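You operate a simulated robot arm through the tools that you are given. There is no shell and no other tool. Be economical: measure what you need, move in short steps, check, and stop when the job is done.

You run a simulated two-armed robot. Do the job below in one go: nothing can be reset, and whatever is moved stays where it is left.

TASK
Wipe the pane in the padded case clean and close the case again.
Fine: take the smudge off with the purple block and put it back; lid shut, red catch across. What is to be rubbed or washed off counts as gone when no trace of it is left.

Only the result counts: the job must be done as asked and must still hold three seconds after the hand-in. Knocking over, shifting, dropping, spilling or breaking anything else fails it. A push-on lid holds only when it is set on centred and level and pressed home; a screw cap is set on level and turned clockwise until tight.

THE ROBOT
Two 7-joint arms with two-finger parallel grippers on one trunk, on a base that drives. Base frame: it is fixed to the floor where the robot stands at the start and does not move with it; the origin is under the middle of the robot, x ahead of it, y to its left, z up. Readings come in mm, degrees, newtons and seconds.
The left shoulder is at the start at [50, 158, 1083], the right one opposite. With the tool pointing down near the work surface each hand reaches from about 240 to 660 mm from the robot's upright axis, wherever it stands, measured 20 degrees to its own side. Places, roughly: purple block (5x6x4 cm) [300, -300, 800]; red case catch [400, 0, 900]; sliding case lid [400, -200, 900]. Payload 3.91 kg a hand.
Tool frame (each hand has its own): the origin (TCP) lies between the finger pads and is the grasp point; the fingertips stand 30 mm ahead of it; z points along the fingers, y is the line along which they close. The gripper opens to 110 mm. The fingers are 20 mm wide and 10 mm thick; the gripper's body (48 by 112 mm) begins 55 mm behind the TCP.
Orientation is told as [roll, pitch, yaw] about the base's x, y, z axes, in that order, counted from this pose: with the fingers straight down and closing along the base's y, the tool's x points along the base's -x, its y along +y and its z along -z.

THE INTERFACE
- The arms move only by the tool send_rows. It takes "left_series", "right_series" or both (then of equal length, played together; a hand with none holds still); each is a list that holds one entry, the list of rows, each a list of 7 numbers: the opening in per cent of the stroke, from 0 (shut) to 100 (fully open), then the shift along the base's x, y, z in mm, then the turn, a rotation vector about the base's x, y, z in degrees. In form: [[[claw, tx, ty, tz, rx, ry, rz], ...]]. A call has 1 to 10 rows; each row shifts and turns the commanded pose from where the row before left it. A row lasts 0.2 s, in which the tool goes at most 50 mm and 8.6 degrees; a call with a longer step from one row to the next is refused whole, and so is a gripper value outside its range. Where a pose cannot be reached the arm comes as near as it can. A force on the tool above 50 N (or 10 N above the force at the start of the call, whichever is more), or a blocked arm, ends the call early, and 0.2 s more pass. The fingers move at their own pace (about 153 mm/s each) and stop on an object; they squeeze with about 34 N. The grip force told is the motor's: it shows also when the fingers shut on nothing. Time passes only in rows, and 0.2 s behind the last, so rows that do not move let the fingers close. The reply holds the time, the measured pose of the TCP, the force on the tool along the base axes, the opening and the grip force, in the units named above and with some noise, with the torque about the TCP (base axes, N m) and any sound that the robot's microphone picked up, and new pictures: "pictures" is both (left out), scene, wrist or none (wrist: the cameras of the hands that moved).
- Cameras (640 x 400 px; columns grow to the right, rows downward): "scene" is now at [119.7, -35.4, 1221.8]; the picture's right is [-0.40, -0.92, 0.00], its down [-0.51, 0.22, -0.83] and it looks along [0.76, -0.33, -0.56] (base axes); focal length 214 px, centre (320, 200). "left" rides on the left gripper at [73, -17, -103] in its tool frame; the picture's right is [0.23, 0.97, 0.00], its down [-0.76, 0.18, -0.62] and it looks along [-0.61, 0.14, 0.78] (tool axes); focal length 222 px, centre (320, 200). "right" rides on the right gripper at [72, 17, -103] in its tool frame; the picture's right is [-0.23, 0.97, 0.00], its down [-0.76, -0.18, -0.62] and it looks along [-0.61, -0.14, 0.78] (tool axes); focal length 222 px, centre (320, 200). There is no depth. A picture from a camera that has moved, and an enlarged one, comes with that camera's place and axes in the base frame and with its lens.
- raise_lower(by): slides the trunk up (or, below 0, down) by that many mm; the arms and the scene camera ride with it, the base frame stays. It gives what a move gives, with no picture.
- base_move(legs): drives the robot by 1 to 6 legs, each [ahead, turn to the left] in mm and degrees, along the robot's own axes; the way and the turn of a leg run together, so that a leg with both is an arc; at most 1500 mm and 180 degrees a leg. The arms and the cameras ride along, it lands a little off, and it stops where it bumps. It gives what a move gives, and a new picture of the scene camera.
- aim_head(pan, tilt): turns the head with the scene camera to pan (to the left, within 80 degrees either way) and tilt (down, from -29 to 69), counted from straight ahead of the robot. It gives what a move gives, and a new picture of the scene camera.
- zoom(camera, box): a new picture of the part [left, top, right, bottom] of that camera's present view, enlarged. No time passes.
- close_job(): hands the job in; it is judged then, once.

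Go step by step. Nothing tells you exact positions but the pictures and the camera data: compare them with the known pose of the tool, close in by small moves and look again before you grip or let go. The budget is 120 turns and 260 pictures, counting those below and the enlarged ones. Unless the task says otherwise, let go and move clear before handing in, and close with one line.

The tools are called after "Emit:" by a JSON object that holds its "name" and its "arguments". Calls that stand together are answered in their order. send_rows: Moves the arms, as the interface text tells. Its arguments: {"type":"object","properties":{"left_series":{"type":"array"},"right_series":{"type":"array"},"pictures":{"type":"string","enum":["both","scene","wrist","none"]}},"required":[]} The other tools are called the same way: raise_lower (by) slides the trunk up or down; base_move (legs) drives the base; aim_head (pan, tilt) turns the head that bears the scene camera; zoom (camera, box) takes an enlarged picture of a part of a camera's view; close_job () hands the job in.

At the start:

```text
time: 0.0
left_position: [402.9, 6.2, 1123.2]
left_tcp_rot: [0.0, -0.1, 0.0]
left_force: [0.4, 0.1, 0.3]
left_wrist_torque: [-0.04, 0.0, -0.01]
left_width: 110.1
left_grip_force: 0.0
right_position: [336.0, -280.8, 1155.1]
right_tcp_rot: [0.0, 0.0, -0.1]
right_force: [0.6, -0.5, -0.2]
right_wrist_torque: [-0.01, 0.0, 0.0]
right_width: 110.0
right_grip_force: 0.0
trunk travel left (down, up): [-325.0, 157.0]
robot x, y, heading: [1.4, 0.5, 0.0]
head pan, tilt: [-23.3, 33.9]
```

scene: 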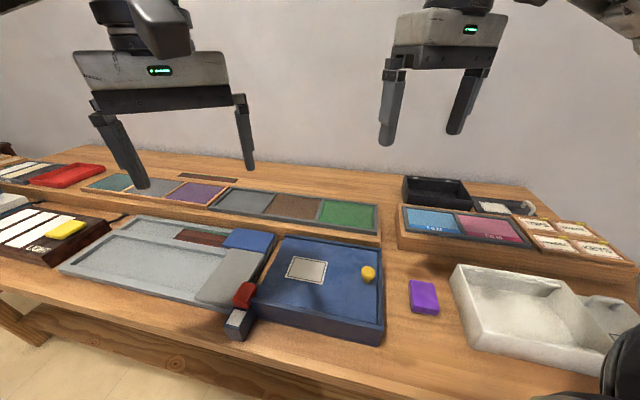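
right: 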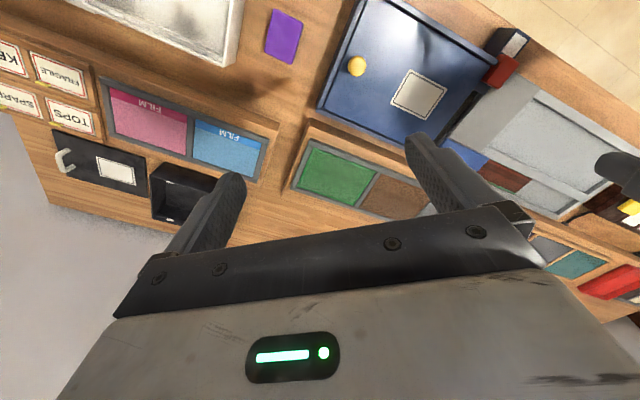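
left: 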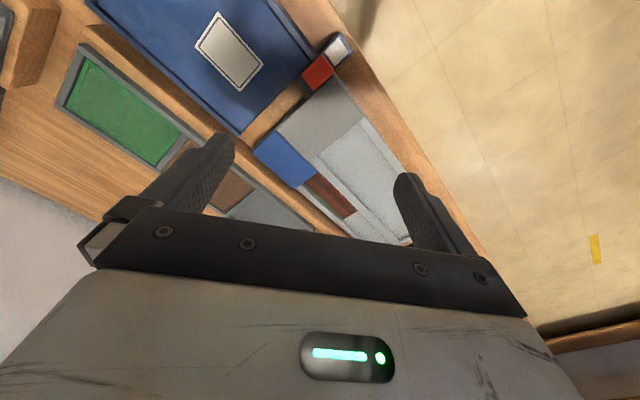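

I see a blue case with a yellow knob, a red catch at its left, and a purple block to the right. I'll zoom in before moving anything.

Emit:
{"name": "zoom", "arguments": {"camera": "scene", "box": [200, 200, 460, 362]}}

Emit:
{"name": "zoom", "arguments": {"camera": "right", "box": [240, 0, 560, 200]}}

```text
2.46 times, centred on (330, 281) of scene
camera zoom: at [119.7, -35.4, 1221.8], right [-0.4, -0.92, 0.0], down [-0.51, 0.22, -0.83], along [0.76, -0.33, -0.56], focal length 528 px, centre (295, 1)
```

zoom: 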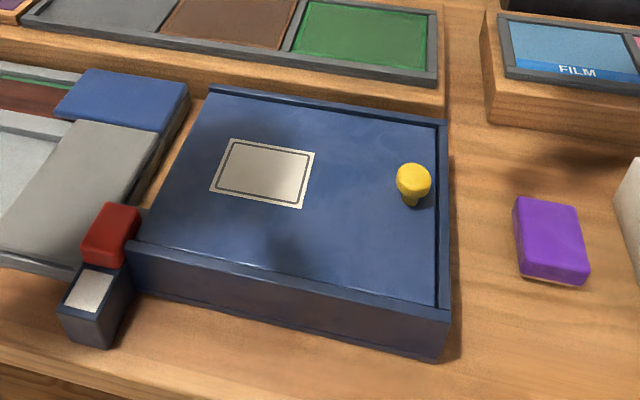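

```text
2.00 times, centred on (400, 100) of right
camera zoom: at [261.6, -262.3, 1259.2], right [0.23, 0.97, 0.0], down [0.76, -0.18, 0.62], along [0.61, -0.14, -0.78], focal length 444 px, centre (160, 400)
```

zoom: 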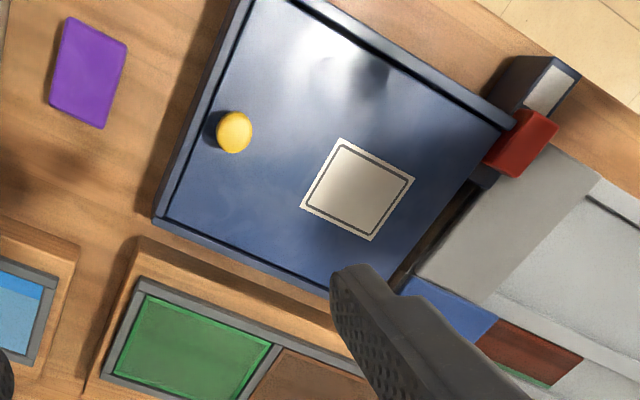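

Emit:
{"name": "zoom", "arguments": {"camera": "left", "box": [220, 0, 420, 125]}}

Emit:
{"name": "zoom", "arguments": {"camera": "scene", "box": [40, 190, 300, 352]}}

```text
3.20 times, centred on (320, 62) of left
camera zoom: at [331.6, -9.6, 1225.2], right [-0.23, 0.97, 0.0], down [0.76, 0.18, 0.62], along [0.61, 0.14, -0.78], focal length 711 px, centre (320, 640)
```

zoom: 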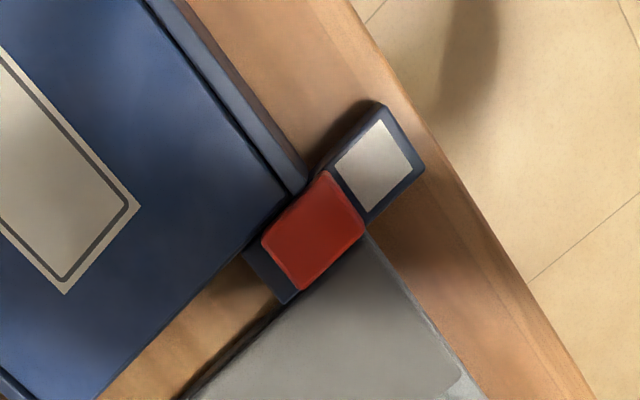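

```text
2.46 times, centred on (170, 271) of scene
camera zoom: at [119.7, -35.4, 1221.8], right [-0.4, -0.92, 0.0], down [-0.51, 0.22, -0.83], along [0.76, -0.33, -0.56], focal length 528 px, centre (689, 25)
```

zoom: 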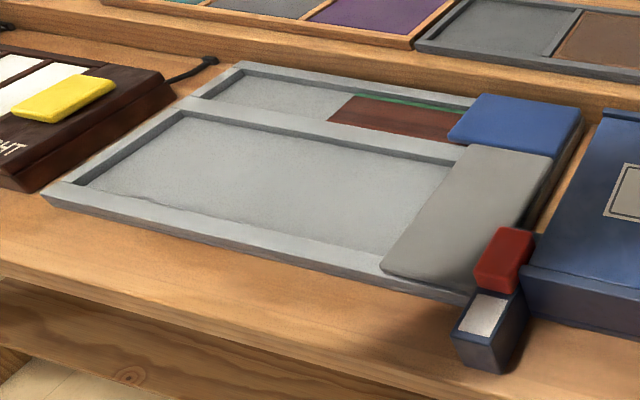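

The case runs diagonally, its long axis about 54° from x. The red catch sits at about [386,-1,873] on a beam across the left end, and it probably slides toward the robot. I'll bring the left hand over it with the fingers closing along the beam.

Emit:
{"name": "send_rows", "arguments": {"left_series": [[[60, -2, -1, -22, 0, 0, 7.7], [60, -2, -1, -22, 0, 0, 7.7], [60, -2, -1, -22, 0, 0, 7.7], [60, -2, -1, -22, 0, 0, 7.7], [60, -3, -1, -22, 0, 0, 7.7], [60, -3, -1, -22, 0, 0, 7.7], [60, -3, -1, -22, 0, 0, 7.8]]]}}

```text
time: 1.6
left_position: [386.8, -1.1, 969.4]
left_tcp_rot: [0.0, 0.1, 54.1]
left_force: [-0.9, -0.5, -0.2]
left_wrist_torque: [0.02, -0.01, 0.03]
left_width: 66.2
left_grip_force: 0.0
right_position: [336.6, -278.9, 1155.0]
right_tcp_rot: [0.1, 0.0, -0.2]
right_force: [-0.1, 0.9, 0.1]
right_wrist_torque: [0.0, 0.02, -0.01]
right_width: 110.0
right_grip_force: 0.0
trunk travel left (down, up): [-325.0, 157.0]
robot x, y, heading: [0.9, -0.5, 0.0]
head pan, tilt: [-23.3, 33.9]
camera scene: at [119.7, -35.4, 1221.8], right [-0.4, -0.92, 0.0], down [-0.51, 0.22, -0.83], along [0.76, -0.33, -0.56], focal length 214 px, centre (320, 200)
camera left: at [358.9, -68.9, 1071.7], right [-0.92, 0.39, 0.0], down [0.3, 0.72, 0.62], along [0.24, 0.57, -0.78], focal length 222 px, centre (320, 200)
```

scene: 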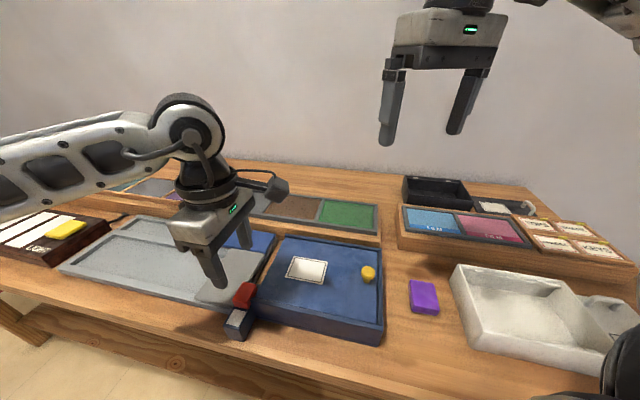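
left: 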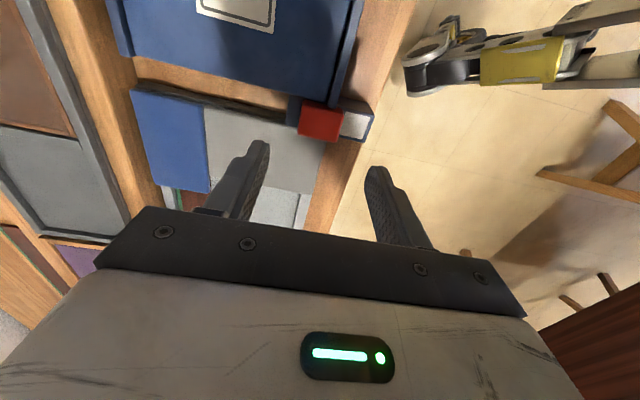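

Emit:
{"name": "zoom", "arguments": {"camera": "left", "box": [220, 50, 420, 175]}}

Emit:
{"name": "zoom", "arguments": {"camera": "scene", "box": [180, 230, 340, 330]}}

```text
3.20 times, centred on (320, 112) of left
camera zoom: at [358.9, -68.9, 1071.7], right [-0.92, 0.39, 0.0], down [0.3, 0.72, 0.62], along [0.24, 0.57, -0.78], focal length 711 px, centre (320, 480)
```

zoom: 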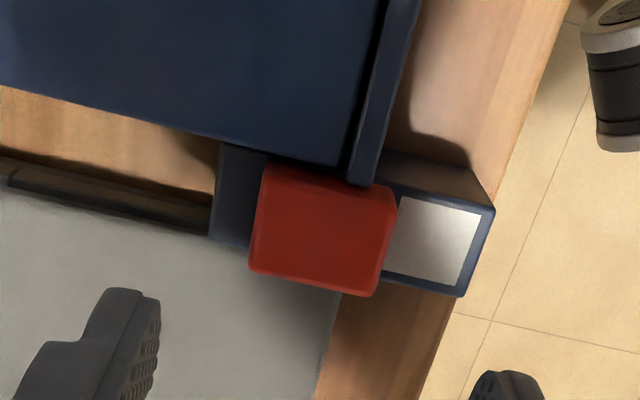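

```text
4.00 times, centred on (260, 280) of scene
camera zoom: at [119.7, -35.4, 1221.8], right [-0.4, -0.92, 0.0], down [-0.51, 0.22, -0.83], along [0.76, -0.33, -0.56], focal length 858 px, centre (560, -120)
```

zoom: 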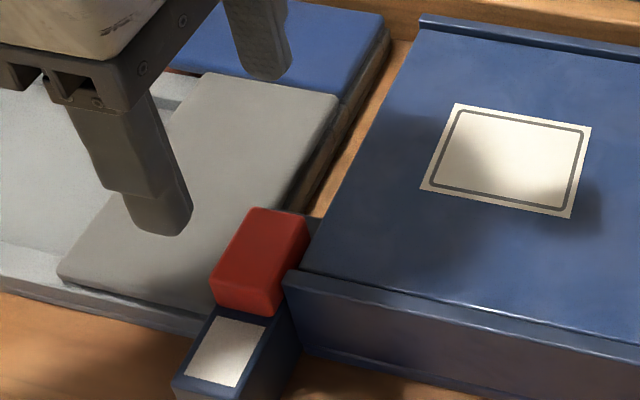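

Red slider centre is about [383,-4], top at z 873. The beam top is z 846, and the white patch lies 37 mm toward the robot. I'll descend and grip.

Emit:
{"name": "send_rows", "arguments": {"left_series": [[[60, -2, -1.5, -30, 0, 0, 0], [60, -2, -1.5, -30, 0, 0, 0], [60, 0, 0, -25, 0, 0, 0], [60, 0, 0, 0, 0, 0, 0]]]}}

Emit:
{"name": "zoom", "arguments": {"camera": "scene", "box": [180, 230, 340, 330]}}

```text
time: 2.6
left_position: [383.2, -4.9, 882.0]
left_tcp_rot: [0.0, 0.0, 54.0]
left_force: [-0.2, -0.9, 0.1]
left_wrist_torque: [0.0, -0.03, 0.03]
left_width: 66.0
left_grip_force: 0.2
right_position: [335.6, -279.5, 1154.5]
right_tcp_rot: [0.0, 0.0, -0.1]
right_force: [-1.2, -0.3, 0.7]
right_wrist_torque: [-0.02, 0.05, -0.02]
right_width: 109.9
right_grip_force: 0.0
trunk travel left (down, up): [-325.0, 157.0]
robot x, y, heading: [1.8, -1.0, -0.0]
head pan, tilt: [-23.3, 33.9]
camera scene: at [119.7, -35.4, 1221.8], right [-0.4, -0.92, 0.0], down [-0.51, 0.22, -0.83], along [0.76, -0.33, -0.56], focal length 214 px, centre (320, 200)
camera left: at [354.8, -72.9, 984.3], right [-0.92, 0.39, 0.0], down [0.3, 0.72, 0.62], along [0.24, 0.57, -0.78], focal length 222 px, centre (320, 200)
```

scene: 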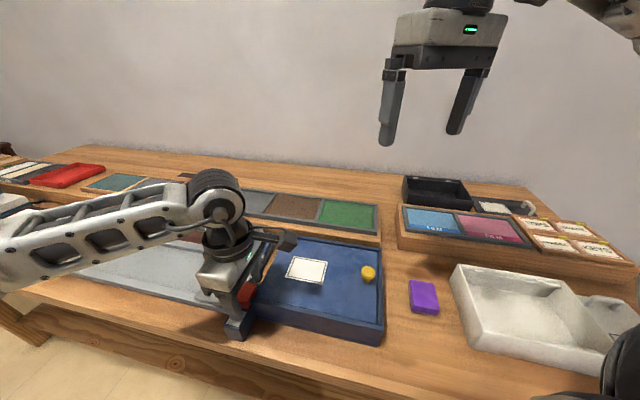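
left: 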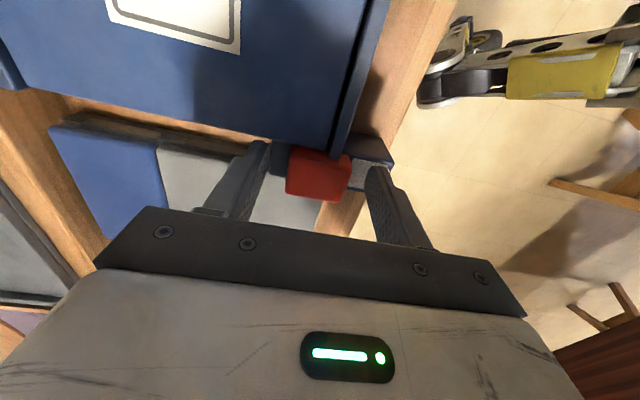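

```text
4.00 times, centred on (260, 280) of scene
camera zoom: at [119.7, -35.4, 1221.8], right [-0.4, -0.92, 0.0], down [-0.51, 0.22, -0.83], along [0.76, -0.33, -0.56], focal length 858 px, centre (560, -120)
```

zoom: 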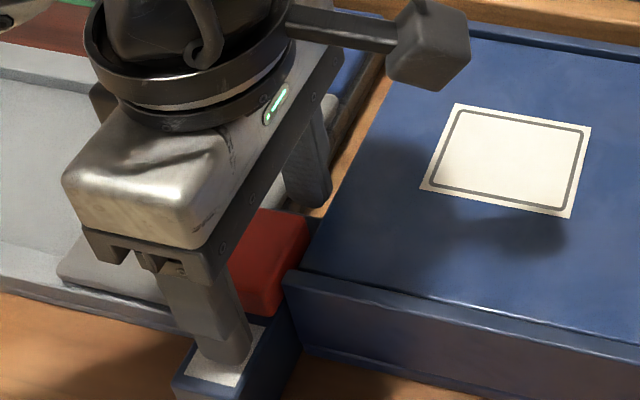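

The fingers straddle the red slider. I'll close on it and slide it toward the white patch.

Emit:
{"name": "send_rows", "arguments": {"left_series": [[[20, 0, 0, 0, 0, 0, 0], [20, 0, 0, 0, 0, 0, 0], [20, -4, 3, 0, 0, 0, 0], [20, -6, 4.4, 0, 0, 0, 0], [20, -6, 4.4, 0, 0, 0, 0], [20, -6, 4.4, 0, 0, 0, 0], [20, -6, 4.4, 0, 0, 0, 0]]]}}

Emit:
{"name": "zoom", "arguments": {"camera": "scene", "box": [180, 230, 340, 330]}}

```text
time: 4.2
left_position: [359.7, 13.9, 882.6]
left_tcp_rot: [-0.6, 0.2, 54.0]
left_force: [20.7, -17.9, -8.5]
left_wrist_torque: [-0.71, 0.4, -0.24]
left_width: 39.1
left_grip_force: 44.7
right_position: [338.9, -282.0, 1152.4]
right_tcp_rot: [0.2, 0.1, -0.1]
right_force: [0.9, -0.6, -0.5]
right_wrist_torque: [0.01, 0.01, -0.01]
right_width: 109.9
right_grip_force: 0.1
trunk travel left (down, up): [-325.0, 157.0]
robot x, y, heading: [1.4, -0.5, 0.0]
head pan, tilt: [-23.3, 33.9]
camera scene: at [123.7, -38.3, 1221.1], right [-0.4, -0.92, 0.0], down [-0.52, 0.22, -0.83], along [0.76, -0.33, -0.56], focal length 214 px, centre (320, 200)
camera left: at [330.0, -53.8, 986.5], right [-0.92, 0.39, -0.01], down [0.3, 0.73, 0.62], along [0.25, 0.57, -0.79], focal length 222 px, centre (320, 200)
```

scene: 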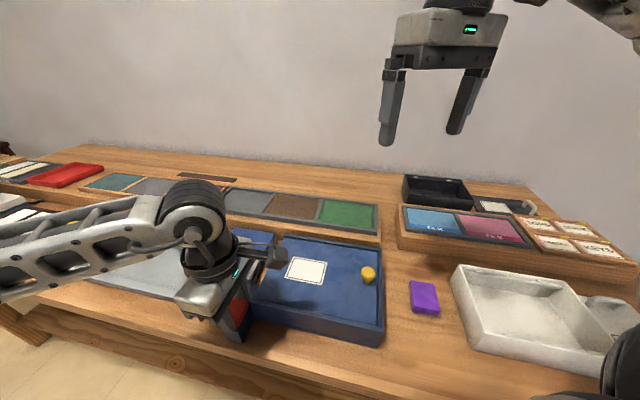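
left: 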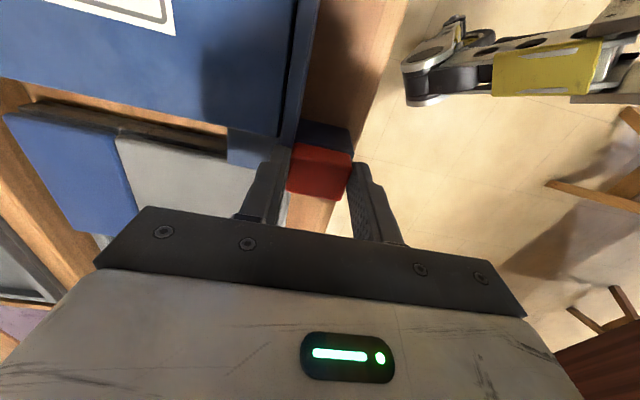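

```text
4.00 times, centred on (260, 280) of scene
camera zoom: at [123.7, -38.3, 1221.1], right [-0.4, -0.92, 0.0], down [-0.52, 0.22, -0.83], along [0.76, -0.33, -0.56], focal length 858 px, centre (560, -120)
```

zoom: 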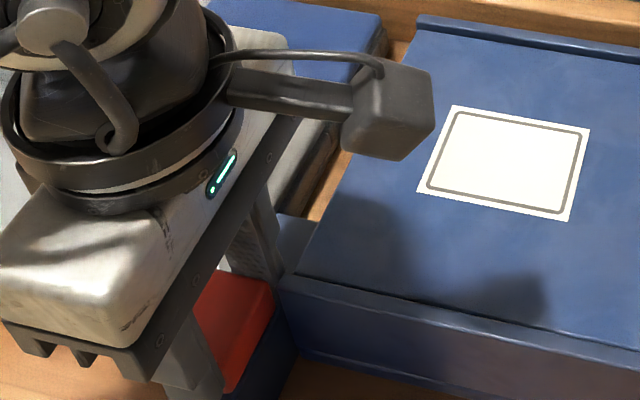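

It moved 30 mm with about 27 N of drag. I'll nudge it a little more to see whether it is at its stop.

Emit:
{"name": "send_rows", "arguments": {"left_series": [[[20, -3, 2.2, 0, 0, 0, 0], [20, -2, 1.5, 0, 0, 0, 0]]], "pictures": "wrist"}}

Emit:
{"name": "zoom", "arguments": {"camera": "left", "box": [220, 75, 420, 200]}}

```text
time: 4.8
left_position: [357.8, 13.6, 883.3]
left_tcp_rot: [-1.4, 0.0, 54.2]
left_force: [55.1, -52.0, -26.9]
left_wrist_torque: [-1.01, -2.06, -1.15]
left_width: 39.6
left_grip_force: 44.5
right_position: [340.1, -283.4, 1152.6]
right_tcp_rot: [0.3, 0.4, -0.1]
right_force: [0.2, 0.8, 0.1]
right_wrist_torque: [0.01, -0.01, 0.02]
right_width: 110.0
right_grip_force: 0.1
trunk travel left (down, up): [-325.0, 157.0]
robot x, y, heading: [-0.8, -1.3, -0.2]
head pan, tilt: [-23.3, 33.9]
camera left: at [328.4, -52.7, 986.6], right [-0.92, 0.38, -0.02], down [0.29, 0.73, 0.62], along [0.25, 0.56, -0.79], focal length 222 px, centre (320, 200)
```

left: 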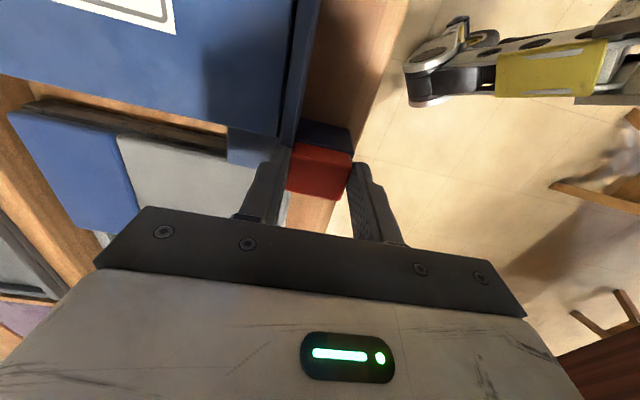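

```text
3.20 times, centred on (320, 138) of left
camera zoom: at [328.4, -52.7, 986.6], right [-0.92, 0.38, -0.02], down [0.29, 0.73, 0.62], along [0.25, 0.56, -0.79], focal length 711 px, centre (320, 400)
```

zoom: 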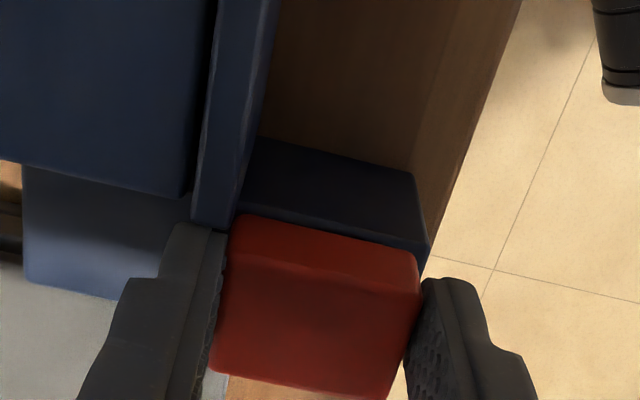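

The slider is at its stop and clear of the lid. I'll ease off, release and raise the left hand clear.

Emit:
{"name": "send_rows", "arguments": {"left_series": [[[20, 5, -3.7, 0, 0, 0, 0], [45, 0, 0, 0, 0, 0, 0], [60, 0, 0, 0, 0, 0, 0], [60, 0, 0, 40, 0, 0, 0], [60, 0, 20, 45, 0, 0, 0], [60, 0, 40, 25, 0, 0, 0], [60, 0, 45, 20, 0, 0, 0], [60, 0, 45, 20, 0, 0, 0]]], "pictures": "scene"}}

Emit:
{"name": "zoom", "arguments": {"camera": "scene", "box": [200, 200, 460, 362]}}

```text
time: 6.6
left_position: [351.8, 169.4, 1037.1]
left_tcp_rot: [0.0, -0.1, 53.9]
left_force: [-0.1, 0.2, 0.0]
left_wrist_torque: [0.01, -0.03, 0.02]
left_width: 65.9
left_grip_force: 0.0
right_position: [336.3, -279.4, 1155.1]
right_tcp_rot: [0.0, 0.0, -0.1]
right_force: [0.1, -0.2, -0.7]
right_wrist_torque: [0.01, -0.01, -0.01]
right_width: 110.0
right_grip_force: 0.1
trunk travel left (down, up): [-325.0, 157.0]
robot x, y, heading: [-1.0, 2.0, -0.2]
head pan, tilt: [-23.3, 33.9]
camera scene: at [119.4, -35.0, 1221.8], right [-0.4, -0.92, 0.0], down [-0.51, 0.22, -0.83], along [0.76, -0.33, -0.56], focal length 214 px, centre (320, 200)
```

scene: 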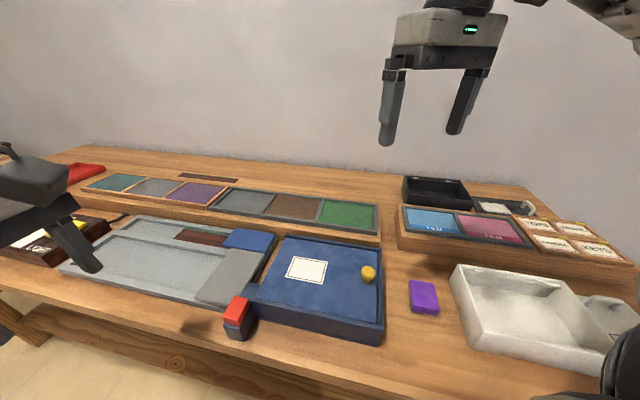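

```text
2.46 times, centred on (330, 281) of scene
camera zoom: at [119.4, -35.0, 1221.8], right [-0.4, -0.92, 0.0], down [-0.51, 0.22, -0.83], along [0.76, -0.33, -0.56], focal length 528 px, centre (295, 1)
```

zoom: 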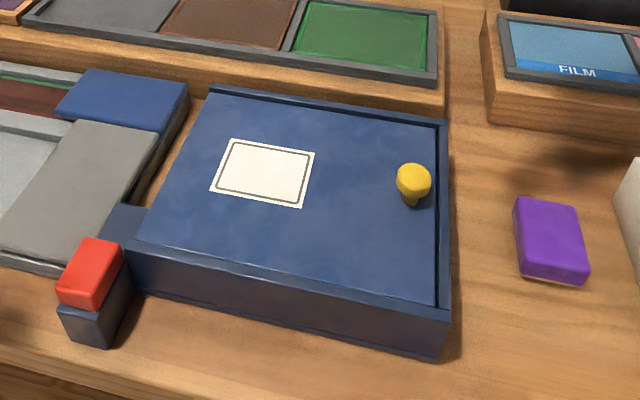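

The catch is open. Next the right hand goes above the yellow knob with its fingers closing along the slide direction.

Emit:
{"name": "send_rows", "arguments": {"right_series": [[[50, -3, 12, -39, 0, 0, -7.2], [50, -3, 12, -39, 0, 0, -7.2], [50, -3, 12, -39, 0, 0, -7.2], [50, -3, 12, -39, 0, 0, -7.2], [50, -2, 10, -39, 0, 0, -7.2], [50, 0, 0, 0, 0, 0, 0]]]}}

Emit:
{"name": "zoom", "arguments": {"camera": "right", "box": [220, 50, 420, 175]}}

Emit:
{"name": "zoom", "arguments": {"camera": "scene", "box": [300, 200, 460, 300]}}

```text
time: 8.0
left_position: [351.2, 168.8, 1036.9]
left_tcp_rot: [0.0, 0.0, 54.0]
left_force: [-0.4, 0.4, -0.3]
left_wrist_torque: [0.01, -0.02, -0.03]
left_width: 66.2
left_grip_force: 0.0
right_position: [321.9, -222.2, 959.0]
right_tcp_rot: [0.1, 0.1, -36.1]
right_force: [-1.3, -0.6, -0.1]
right_wrist_torque: [0.01, 0.02, -0.03]
right_width: 55.0
right_grip_force: 0.0
trunk travel left (down, up): [-325.0, 157.0]
robot x, y, heading: [2.1, 0.8, 0.2]
head pan, tilt: [-23.3, 33.9]
camera scene: at [119.7, -35.4, 1221.8], right [-0.4, -0.92, 0.0], down [-0.51, 0.22, -0.83], along [0.76, -0.33, -0.56], focal length 214 px, centre (320, 200)
camera right: at [271.5, -166.4, 1063.4], right [0.76, 0.65, 0.0], down [0.51, -0.59, 0.62], along [0.41, -0.47, -0.78], focal length 222 px, centre (320, 200)
```

scene: 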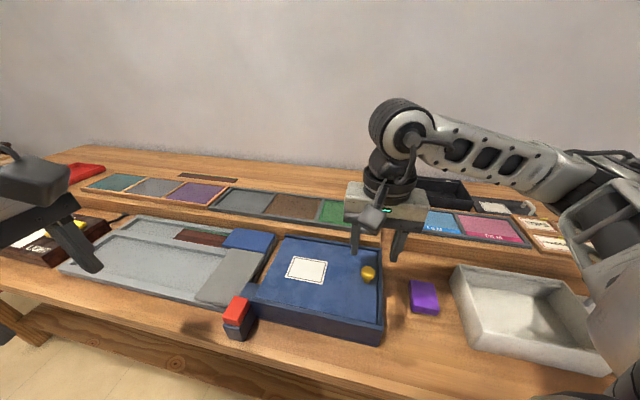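
right: 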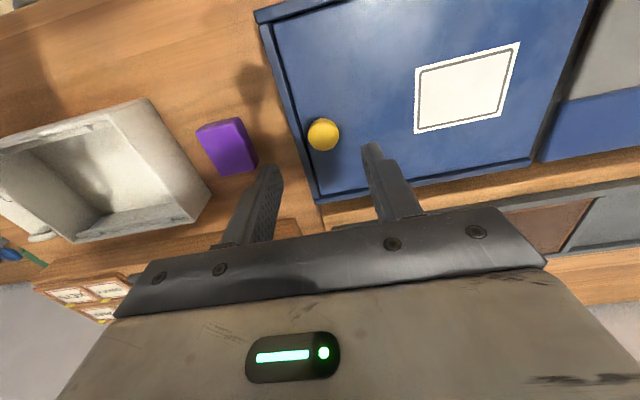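

```text
3.20 times, centred on (320, 112) of right
camera zoom: at [271.5, -166.4, 1063.4], right [0.76, 0.65, 0.0], down [0.51, -0.59, 0.62], along [0.41, -0.47, -0.78], focal length 711 px, centre (320, 480)
```

zoom: 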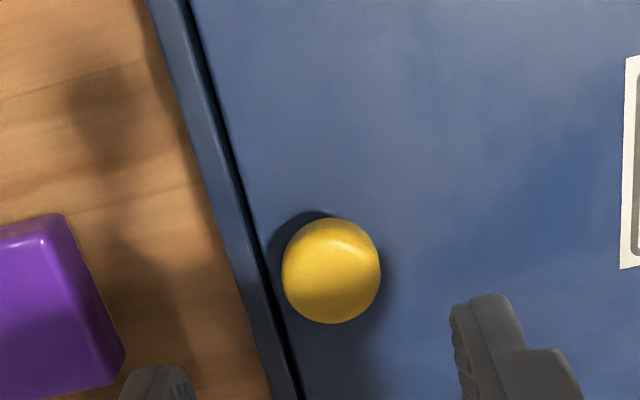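

```text
4.00 times, centred on (380, 250) of scene
camera zoom: at [119.7, -35.4, 1221.8], right [-0.4, -0.92, 0.0], down [-0.51, 0.22, -0.83], along [0.76, -0.33, -0.56], focal length 858 px, centre (80, 0)
```

zoom: 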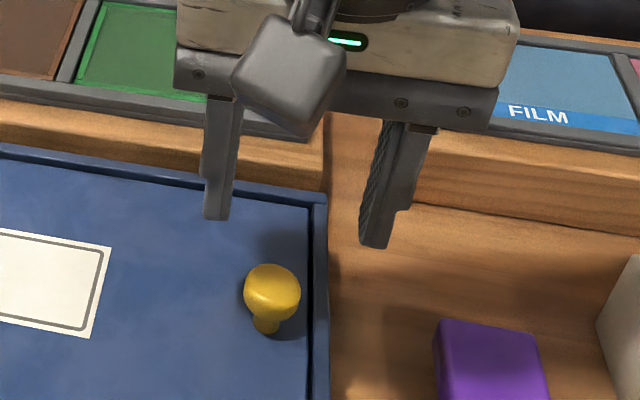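

The knob head is about 27 mm across at roughly [323,-222,877]. I'll narrow the opening and lower, keeping the fingertips above the rail.

Emit:
{"name": "send_rows", "arguments": {"right_series": [[[42, 1, 0, -20, 0, 0, 0], [40, 0, 0, -20, 0, 0, 0], [40, 0, 0, -14, 0, 0, 0], [40, 0, 0, 0, 0, 0, 0]]], "pictures": "wrist"}}

Emit:
{"name": "zoom", "arguments": {"camera": "right", "box": [220, 75, 420, 200]}}

Emit:
{"name": "zoom", "arguments": {"camera": "scene", "box": [300, 200, 460, 300]}}

```text
time: 9.0
left_position: [349.9, 168.4, 1036.6]
left_tcp_rot: [-0.1, 0.0, 54.0]
left_force: [0.2, 0.2, -1.3]
left_wrist_torque: [0.0, 0.0, -0.02]
left_width: 65.9
left_grip_force: 0.0
right_position: [323.1, -221.5, 905.5]
right_tcp_rot: [0.1, 0.1, -36.2]
right_force: [1.1, 0.2, 0.1]
right_wrist_torque: [-0.05, 0.01, -0.02]
right_width: 44.1
right_grip_force: 0.1
trunk travel left (down, up): [-325.0, 157.0]
robot x, y, heading: [1.3, 1.9, 0.0]
head pan, tilt: [-23.3, 33.9]
camera right: at [272.4, -165.2, 1010.4], right [0.76, 0.65, 0.0], down [0.51, -0.59, 0.62], along [0.41, -0.47, -0.78], focal length 222 px, centre (320, 200)
```

right: 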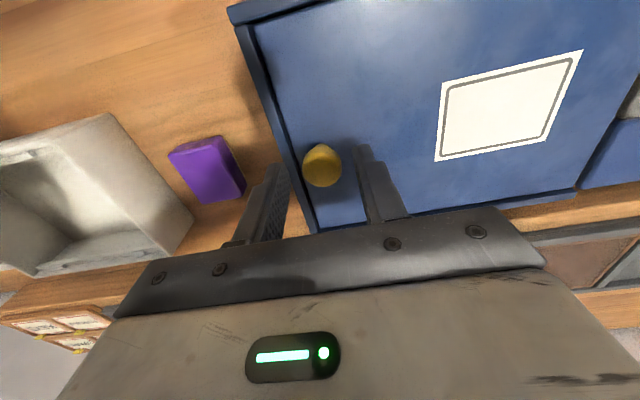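

```text
3.20 times, centred on (320, 138) of right
camera zoom: at [272.4, -165.2, 1010.4], right [0.76, 0.65, 0.0], down [0.51, -0.59, 0.62], along [0.41, -0.47, -0.78], focal length 711 px, centre (320, 400)
```

zoom: 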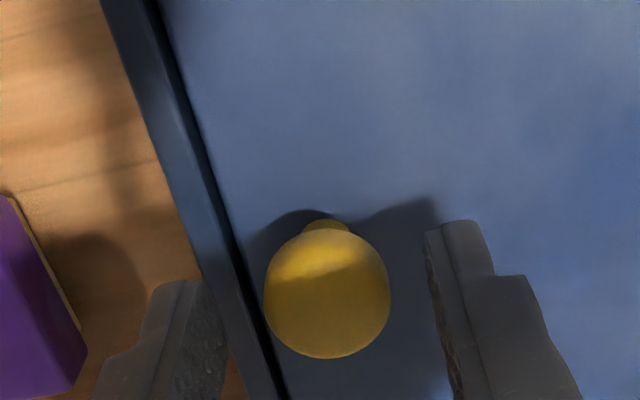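

```text
4.00 times, centred on (380, 250) of scene
camera zoom: at [119.7, -35.4, 1221.8], right [-0.4, -0.92, 0.0], down [-0.51, 0.22, -0.83], along [0.76, -0.33, -0.56], focal length 858 px, centre (80, 0)
```

zoom: 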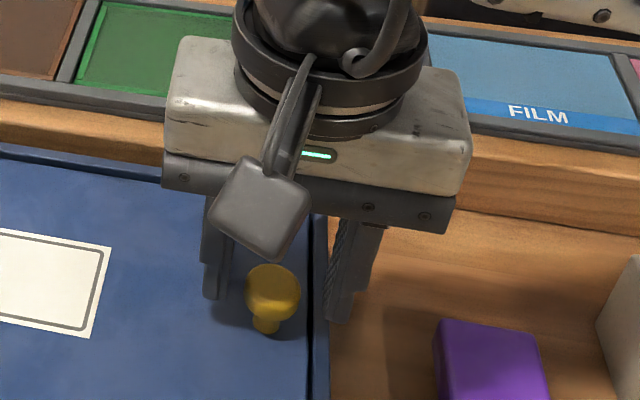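

Head centre is now triangulated at [322,-220,882], between the fingers. I'll lower 3 mm and grip.

Emit:
{"name": "send_rows", "arguments": {"right_series": [[[40, -0.5, 1, -3, 0, 0, 0], [15, 0, 0, 0, 0, 0, 0], [15, 0, 0, 0, 0, 0, 0], [15, 0, 0, 0, 0, 0, 0]]], "pictures": "wrist"}}

```text
time: 10.0
left_position: [350.6, 169.0, 1036.8]
left_tcp_rot: [-0.1, -0.1, 54.0]
left_force: [-0.3, 0.4, 0.2]
left_wrist_torque: [-0.03, 0.0, -0.02]
left_width: 66.2
left_grip_force: 0.0
right_position: [322.7, -220.9, 903.5]
right_tcp_rot: [0.2, 0.1, -36.1]
right_force: [4.1, 6.7, -2.8]
right_wrist_torque: [0.25, -0.09, 0.01]
right_width: 24.8
right_grip_force: 45.3
trunk travel left (down, up): [-325.0, 157.0]
robot x, y, heading: [-2.8, -1.3, -0.1]
head pan, tilt: [-23.3, 33.9]
camera right: at [272.4, -163.8, 1007.6], right [0.76, 0.65, 0.0], down [0.51, -0.59, 0.62], along [0.41, -0.47, -0.78], focal length 222 px, centre (320, 200)
```

right: 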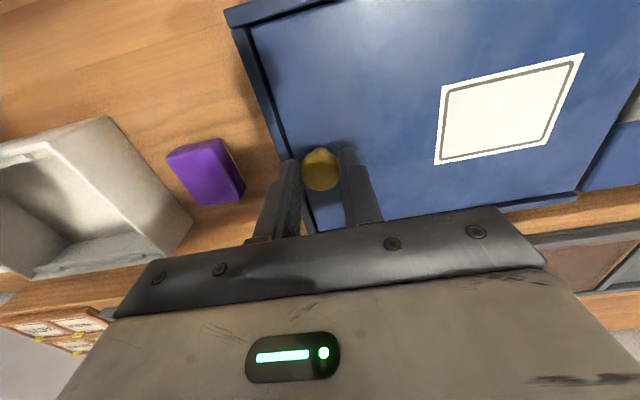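

Gripped. I'll slide the lid 60 mm toward the catch end and look.

Emit:
{"name": "send_rows", "arguments": {"right_series": [[[15, 3, 4, 0, 0, 0, 0], [15, 5.8, 8.1, 0, 0, 0, 0], [15, 5.8, 8.1, 0, 0, 0, 0], [15, 5.8, 8.1, 0, 0, 0, 0], [15, 5.8, 8.1, 0, 0, 0, 0], [15, 5.8, 8.1, 0, 0, 0, 0], [15, 3, 4, 0, 0, 0, 0]]]}}

Emit:
{"name": "zoom", "arguments": {"camera": "scene", "box": [200, 200, 460, 362]}}

```text
time: 11.6
left_position: [350.4, 168.9, 1035.9]
left_tcp_rot: [0.1, 0.0, 54.1]
left_force: [-0.1, -0.8, 0.4]
left_wrist_torque: [-0.02, -0.02, -0.03]
left_width: 65.8
left_grip_force: 0.0
right_position: [357.1, -171.9, 902.5]
right_tcp_rot: [0.0, 0.0, -36.2]
right_force: [2.1, -1.7, -4.2]
right_wrist_torque: [-0.06, 0.0, 0.02]
right_width: 24.8
right_grip_force: 44.9
trunk travel left (down, up): [-325.0, 157.0]
robot x, y, heading: [3.8, 3.1, 0.1]
head pan, tilt: [-23.3, 33.9]
camera scene: at [120.0, -35.7, 1221.6], right [-0.4, -0.92, 0.0], down [-0.51, 0.22, -0.83], along [0.76, -0.33, -0.56], focal length 214 px, centre (320, 200)
camera right: at [307.6, -115.4, 1007.5], right [0.76, 0.65, 0.0], down [0.51, -0.59, 0.62], along [0.41, -0.47, -0.78], focal length 222 px, centre (320, 200)
```

scene: 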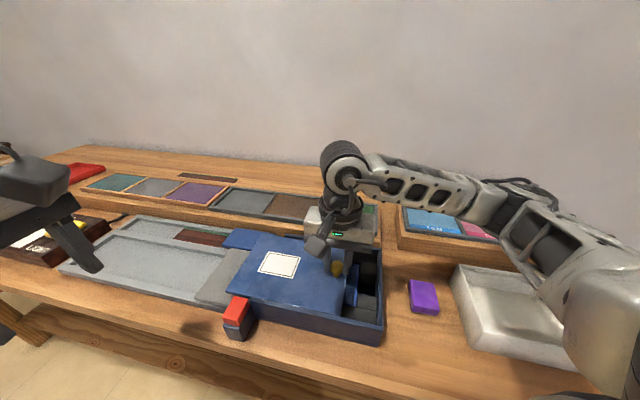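
right: 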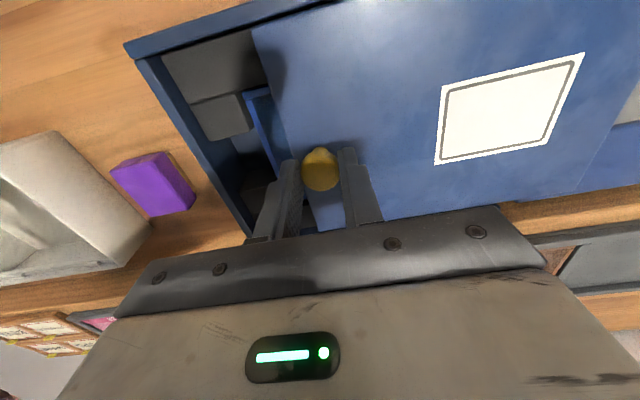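

```text
2.46 times, centred on (330, 281) of scene
camera zoom: at [120.0, -35.7, 1221.6], right [-0.4, -0.92, 0.0], down [-0.51, 0.22, -0.83], along [0.76, -0.33, -0.56], focal length 528 px, centre (295, 1)
```

zoom: 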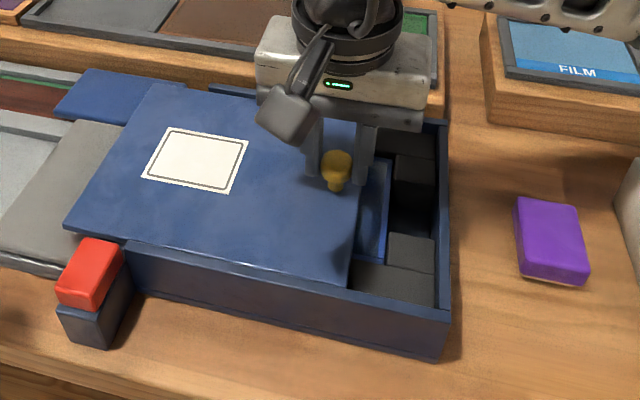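

It slides freely. Inside are foam padding and a blue-framed pane, so I'll keep opening.

Emit:
{"name": "send_rows", "arguments": {"right_series": [[[15, 5.8, 8.1, 0, 0, 0, 0], [15, 5.8, 8.1, 0, 0, 0, 0], [15, 5.8, 8.1, 0, 0, 0, 0], [15, 5.8, 8.1, 0, 0, 0, 0], [15, 5.8, 8.1, 0, 0, 0, 0], [15, 5.8, 8.1, 0, 0, 0, 0], [15, 5.8, 8.1, 0, 0, 0, 0]]]}}

Emit:
{"name": "zoom", "arguments": {"camera": "scene", "box": [200, 200, 460, 362]}}

```text
time: 13.2
left_position: [351.7, 169.0, 1037.1]
left_tcp_rot: [0.0, 0.1, 53.9]
left_force: [-0.2, 0.4, -0.4]
left_wrist_torque: [-0.04, -0.01, 0.02]
left_width: 65.9
left_grip_force: 0.1
right_position: [397.7, -117.5, 904.0]
right_tcp_rot: [0.0, 0.0, -36.2]
right_force: [4.2, -3.2, -2.7]
right_wrist_torque: [-0.21, -0.2, 0.06]
right_width: 24.9
right_grip_force: 44.6
trunk travel left (down, up): [-325.0, 157.0]
robot x, y, heading: [-1.0, -3.1, 0.2]
head pan, tilt: [-23.3, 33.9]
camera scene: at [120.2, -35.7, 1221.6], right [-0.4, -0.92, 0.0], down [-0.51, 0.22, -0.83], along [0.76, -0.33, -0.56], focal length 214 px, centre (320, 200)
camera right: at [347.8, -60.0, 1007.4], right [0.76, 0.65, 0.0], down [0.51, -0.59, 0.62], along [0.41, -0.47, -0.78], focal length 222 px, centre (320, 200)
```

scene: 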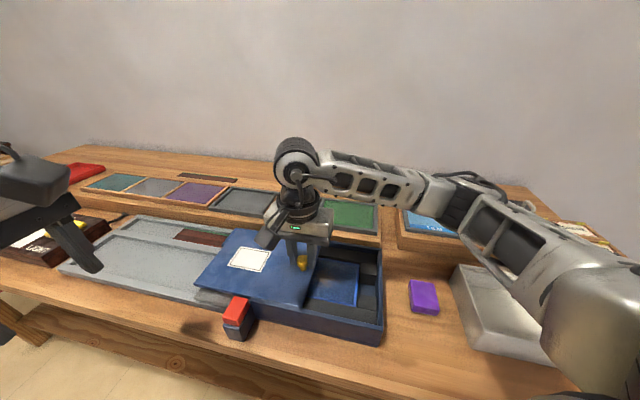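
right: 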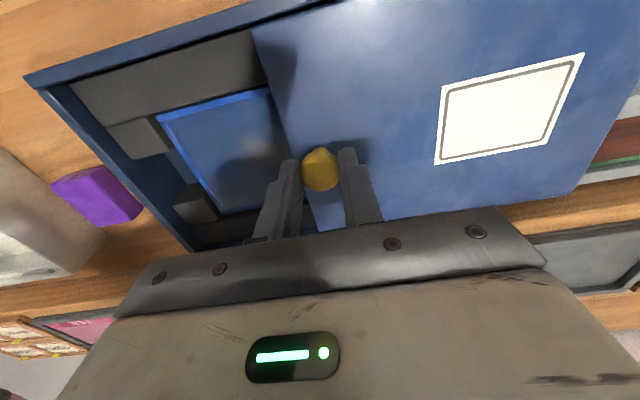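

```text
2.46 times, centred on (330, 281) of scene
camera zoom: at [120.2, -35.7, 1221.6], right [-0.4, -0.92, 0.0], down [-0.51, 0.22, -0.83], along [0.76, -0.33, -0.56], focal length 528 px, centre (295, 1)
```

zoom: 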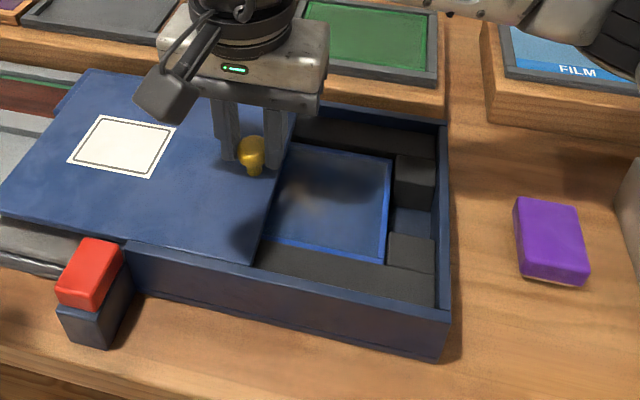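

The pane is about half exposed and its smudge is visible. I'll open a bit more, in small steps.

Emit:
{"name": "send_rows", "arguments": {"right_series": [[[15, 5.8, 8.1, 0, 0, 0, 0], [15, 5.8, 8.1, 0, 0, 0, 0], [15, 5.8, 8.1, 0, 0, 0, 0]]]}}

Emit:
{"name": "zoom", "arguments": {"camera": "scene", "box": [180, 200, 440, 362]}}

Emit:
{"name": "zoom", "arguments": {"camera": "right", "box": [0, 0, 400, 250]}}

```text
time: 14.0
left_position: [352.0, 168.2, 1036.3]
left_tcp_rot: [0.0, 0.0, 54.1]
left_force: [-0.3, -0.9, 0.1]
left_wrist_torque: [0.01, 0.02, -0.01]
left_width: 66.1
left_grip_force: 0.0
right_position: [414.9, -92.9, 904.0]
right_tcp_rot: [0.2, -0.1, -36.2]
right_force: [11.0, -6.6, 4.8]
right_wrist_torque: [-0.17, 0.06, 0.0]
right_width: 24.8
right_grip_force: 44.8
trunk travel left (down, up): [-325.0, 157.0]
robot x, y, heading: [0.1, 3.1, -0.1]
head pan, tilt: [-23.3, 33.9]
camera scene: at [120.4, -36.1, 1221.7], right [-0.4, -0.92, 0.0], down [-0.51, 0.22, -0.83], along [0.76, -0.33, -0.56], focal length 214 px, centre (320, 200)
camera right: at [365.2, -36.1, 1007.4], right [0.76, 0.65, 0.0], down [0.51, -0.59, 0.62], along [0.41, -0.47, -0.78], focal length 222 px, centre (320, 200)
```

scene: 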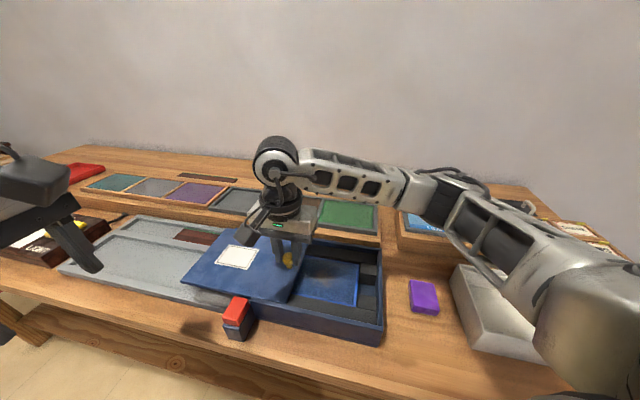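
right: 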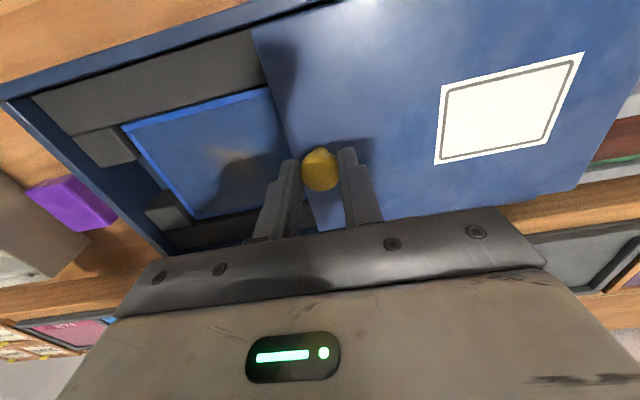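

```text
2.46 times, centred on (310, 281) of scene
camera zoom: at [120.4, -36.1, 1221.7], right [-0.4, -0.92, 0.0], down [-0.51, 0.22, -0.83], along [0.76, -0.33, -0.56], focal length 528 px, centre (345, 1)
```

zoom: 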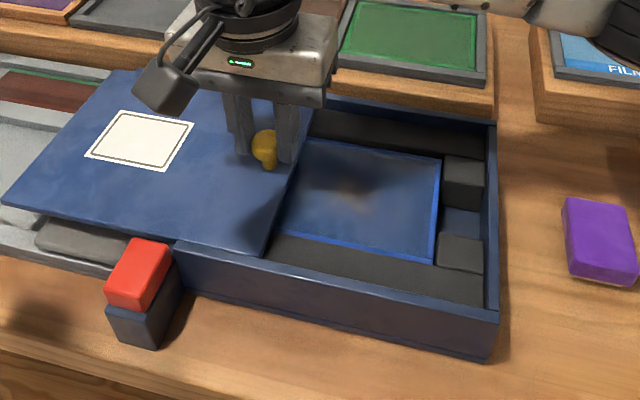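

```text
1.60 times, centred on (200, 125) of right
camera zoom: at [365.2, -36.1, 1007.4], right [0.76, 0.65, 0.0], down [0.51, -0.59, 0.62], along [0.41, -0.47, -0.78], focal length 355 px, centre (512, 320)
```

zoom: 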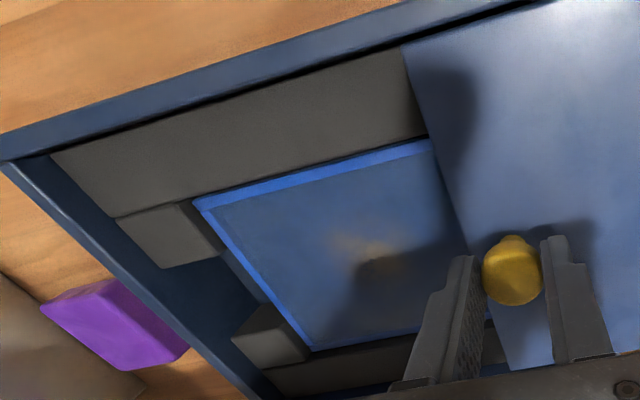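

Emit:
{"name": "send_rows", "arguments": {"right_series": [[[15, 4.6, 6.5, 0, 0, 0, 0], [15, 4.6, 6.5, 0, 0, 0, 0]]]}}

Emit:
{"name": "zoom", "arguments": {"camera": "right", "box": [0, 0, 400, 250]}}

```text
time: 14.6
left_position: [352.0, 169.2, 1037.2]
left_tcp_rot: [0.0, -0.1, 54.1]
left_force: [0.1, 0.1, 0.2]
left_wrist_torque: [0.0, 0.02, -0.02]
left_width: 66.0
left_grip_force: 0.0
right_position: [425.5, -80.6, 903.7]
right_tcp_rot: [0.1, -0.1, -36.2]
right_force: [13.5, -10.5, 12.0]
right_wrist_torque: [-0.17, 0.11, -0.09]
right_width: 25.0
right_grip_force: 45.5
trunk travel left (down, up): [-325.0, 157.0]
robot x, y, heading: [-2.1, -1.1, 0.2]
head pan, tilt: [-23.3, 33.9]
camera scene: at [120.3, -36.3, 1221.8], right [-0.4, -0.92, 0.0], down [-0.51, 0.22, -0.83], along [0.76, -0.33, -0.56], focal length 214 px, centre (320, 200)
camera right: at [374.4, -23.2, 1007.4], right [0.76, 0.65, 0.0], down [0.51, -0.59, 0.62], along [0.41, -0.47, -0.78], focal length 222 px, centre (320, 200)
```

scene: 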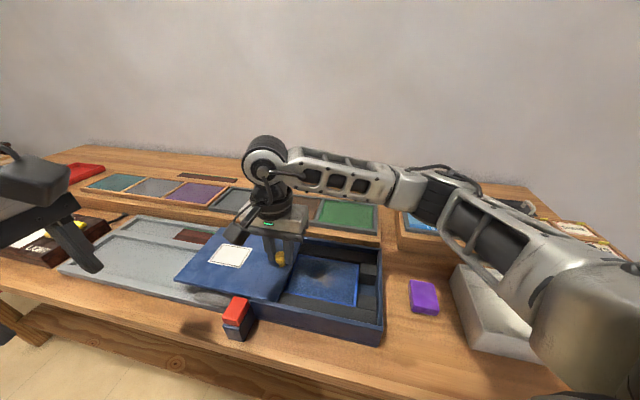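
right: 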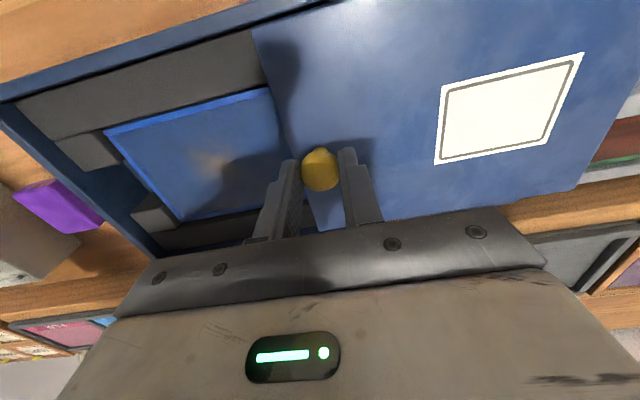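

```text
1.60 times, centred on (200, 125) of right
camera zoom: at [374.4, -23.2, 1007.4], right [0.76, 0.65, 0.0], down [0.51, -0.59, 0.62], along [0.41, -0.47, -0.78], focal length 355 px, centre (512, 320)
```

zoom: 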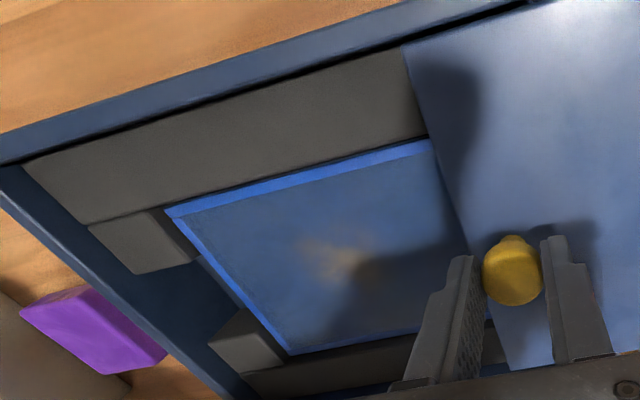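

Emit:
{"name": "zoom", "arguments": {"camera": "scene", "box": [240, 220, 400, 320]}}

```text
4.00 times, centred on (320, 270) of scene
camera zoom: at [120.3, -36.3, 1221.8], right [-0.4, -0.92, 0.0], down [-0.51, 0.22, -0.83], along [0.76, -0.33, -0.56], focal length 858 px, centre (320, -80)
```

zoom: 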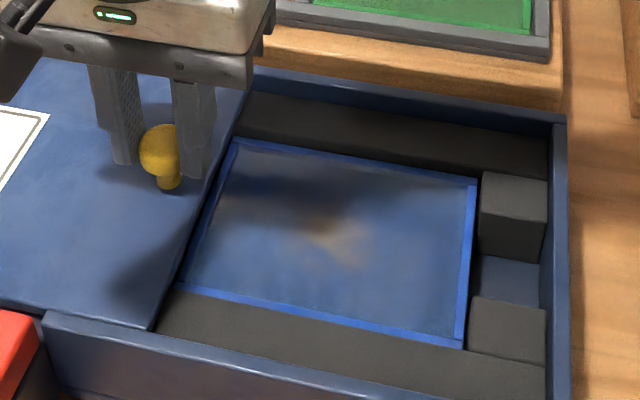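

The pane is fully exposed and the smudge is near its middle. I'll push the lid back about 12 mm so it stays seated in the grooves, then release gently and check that it stays put.

Emit:
{"name": "send_rows", "arguments": {"right_series": [[[15, -3.5, -5, 0, 0, 0, 0], [15, -3.5, -5, 0, 0, 0, 0], [15, 0, 0, 0, 0, 0, 0], [30, 0, 0, 0, 0, 0, 0], [42, 0, 0, 0, 0, 0, 0], [42, 0, 0, 0, 0, 0, 0]]]}}

Emit:
{"name": "zoom", "arguments": {"camera": "scene", "box": [170, 210, 394, 350]}}

```text
time: 16.0
left_position: [351.8, 169.7, 1036.2]
left_tcp_rot: [-0.1, 0.0, 54.1]
left_force: [-0.5, 0.3, 0.4]
left_wrist_torque: [0.01, 0.02, 0.0]
left_width: 66.3
left_grip_force: 0.0
right_position: [416.6, -88.7, 903.9]
right_tcp_rot: [-0.1, 0.0, -36.0]
right_force: [-0.5, 0.1, -0.1]
right_wrist_torque: [0.0, 0.01, 0.01]
right_width: 46.3
right_grip_force: 0.1
trunk travel left (down, up): [-325.0, 157.0]
robot x, y, heading: [1.5, -1.1, -0.1]
head pan, tilt: [-23.3, 33.9]
camera scene: at [119.7, -35.4, 1221.7], right [-0.4, -0.92, 0.0], down [-0.51, 0.22, -0.83], along [0.76, -0.33, -0.56], focal length 214 px, centre (320, 200)
camera right: at [366.1, -31.3, 1007.9], right [0.76, 0.65, 0.0], down [0.51, -0.59, 0.62], along [0.41, -0.47, -0.78], focal length 222 px, centre (320, 200)
```

scene: 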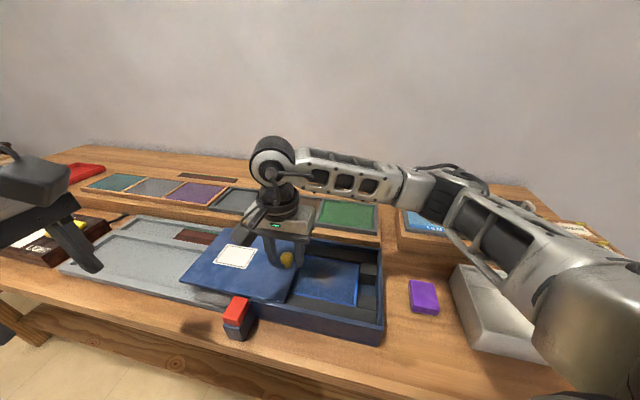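
right: 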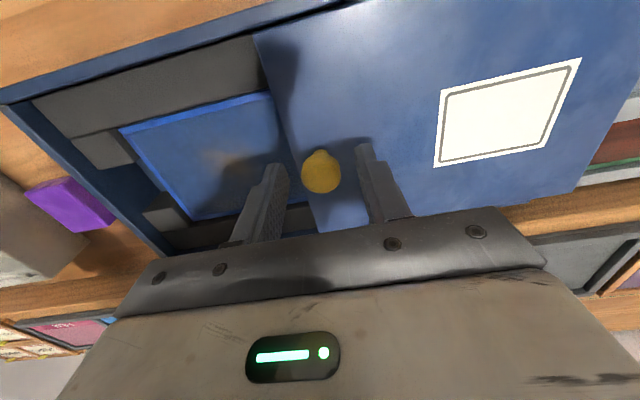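

```text
2.86 times, centred on (282, 280) of scene
camera zoom: at [119.7, -35.4, 1221.7], right [-0.4, -0.92, 0.0], down [-0.51, 0.22, -0.83], along [0.76, -0.33, -0.56], focal length 613 px, centre (429, -29)
```

zoom: 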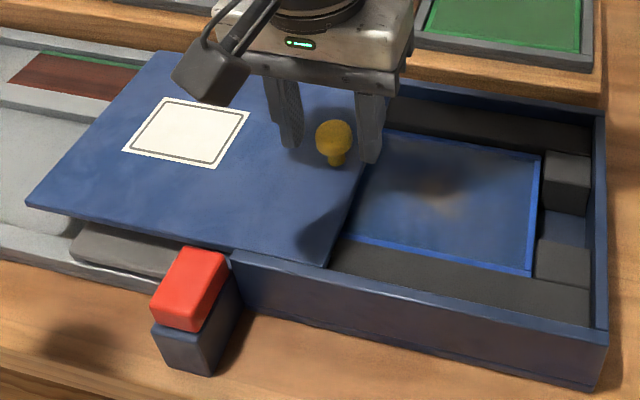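

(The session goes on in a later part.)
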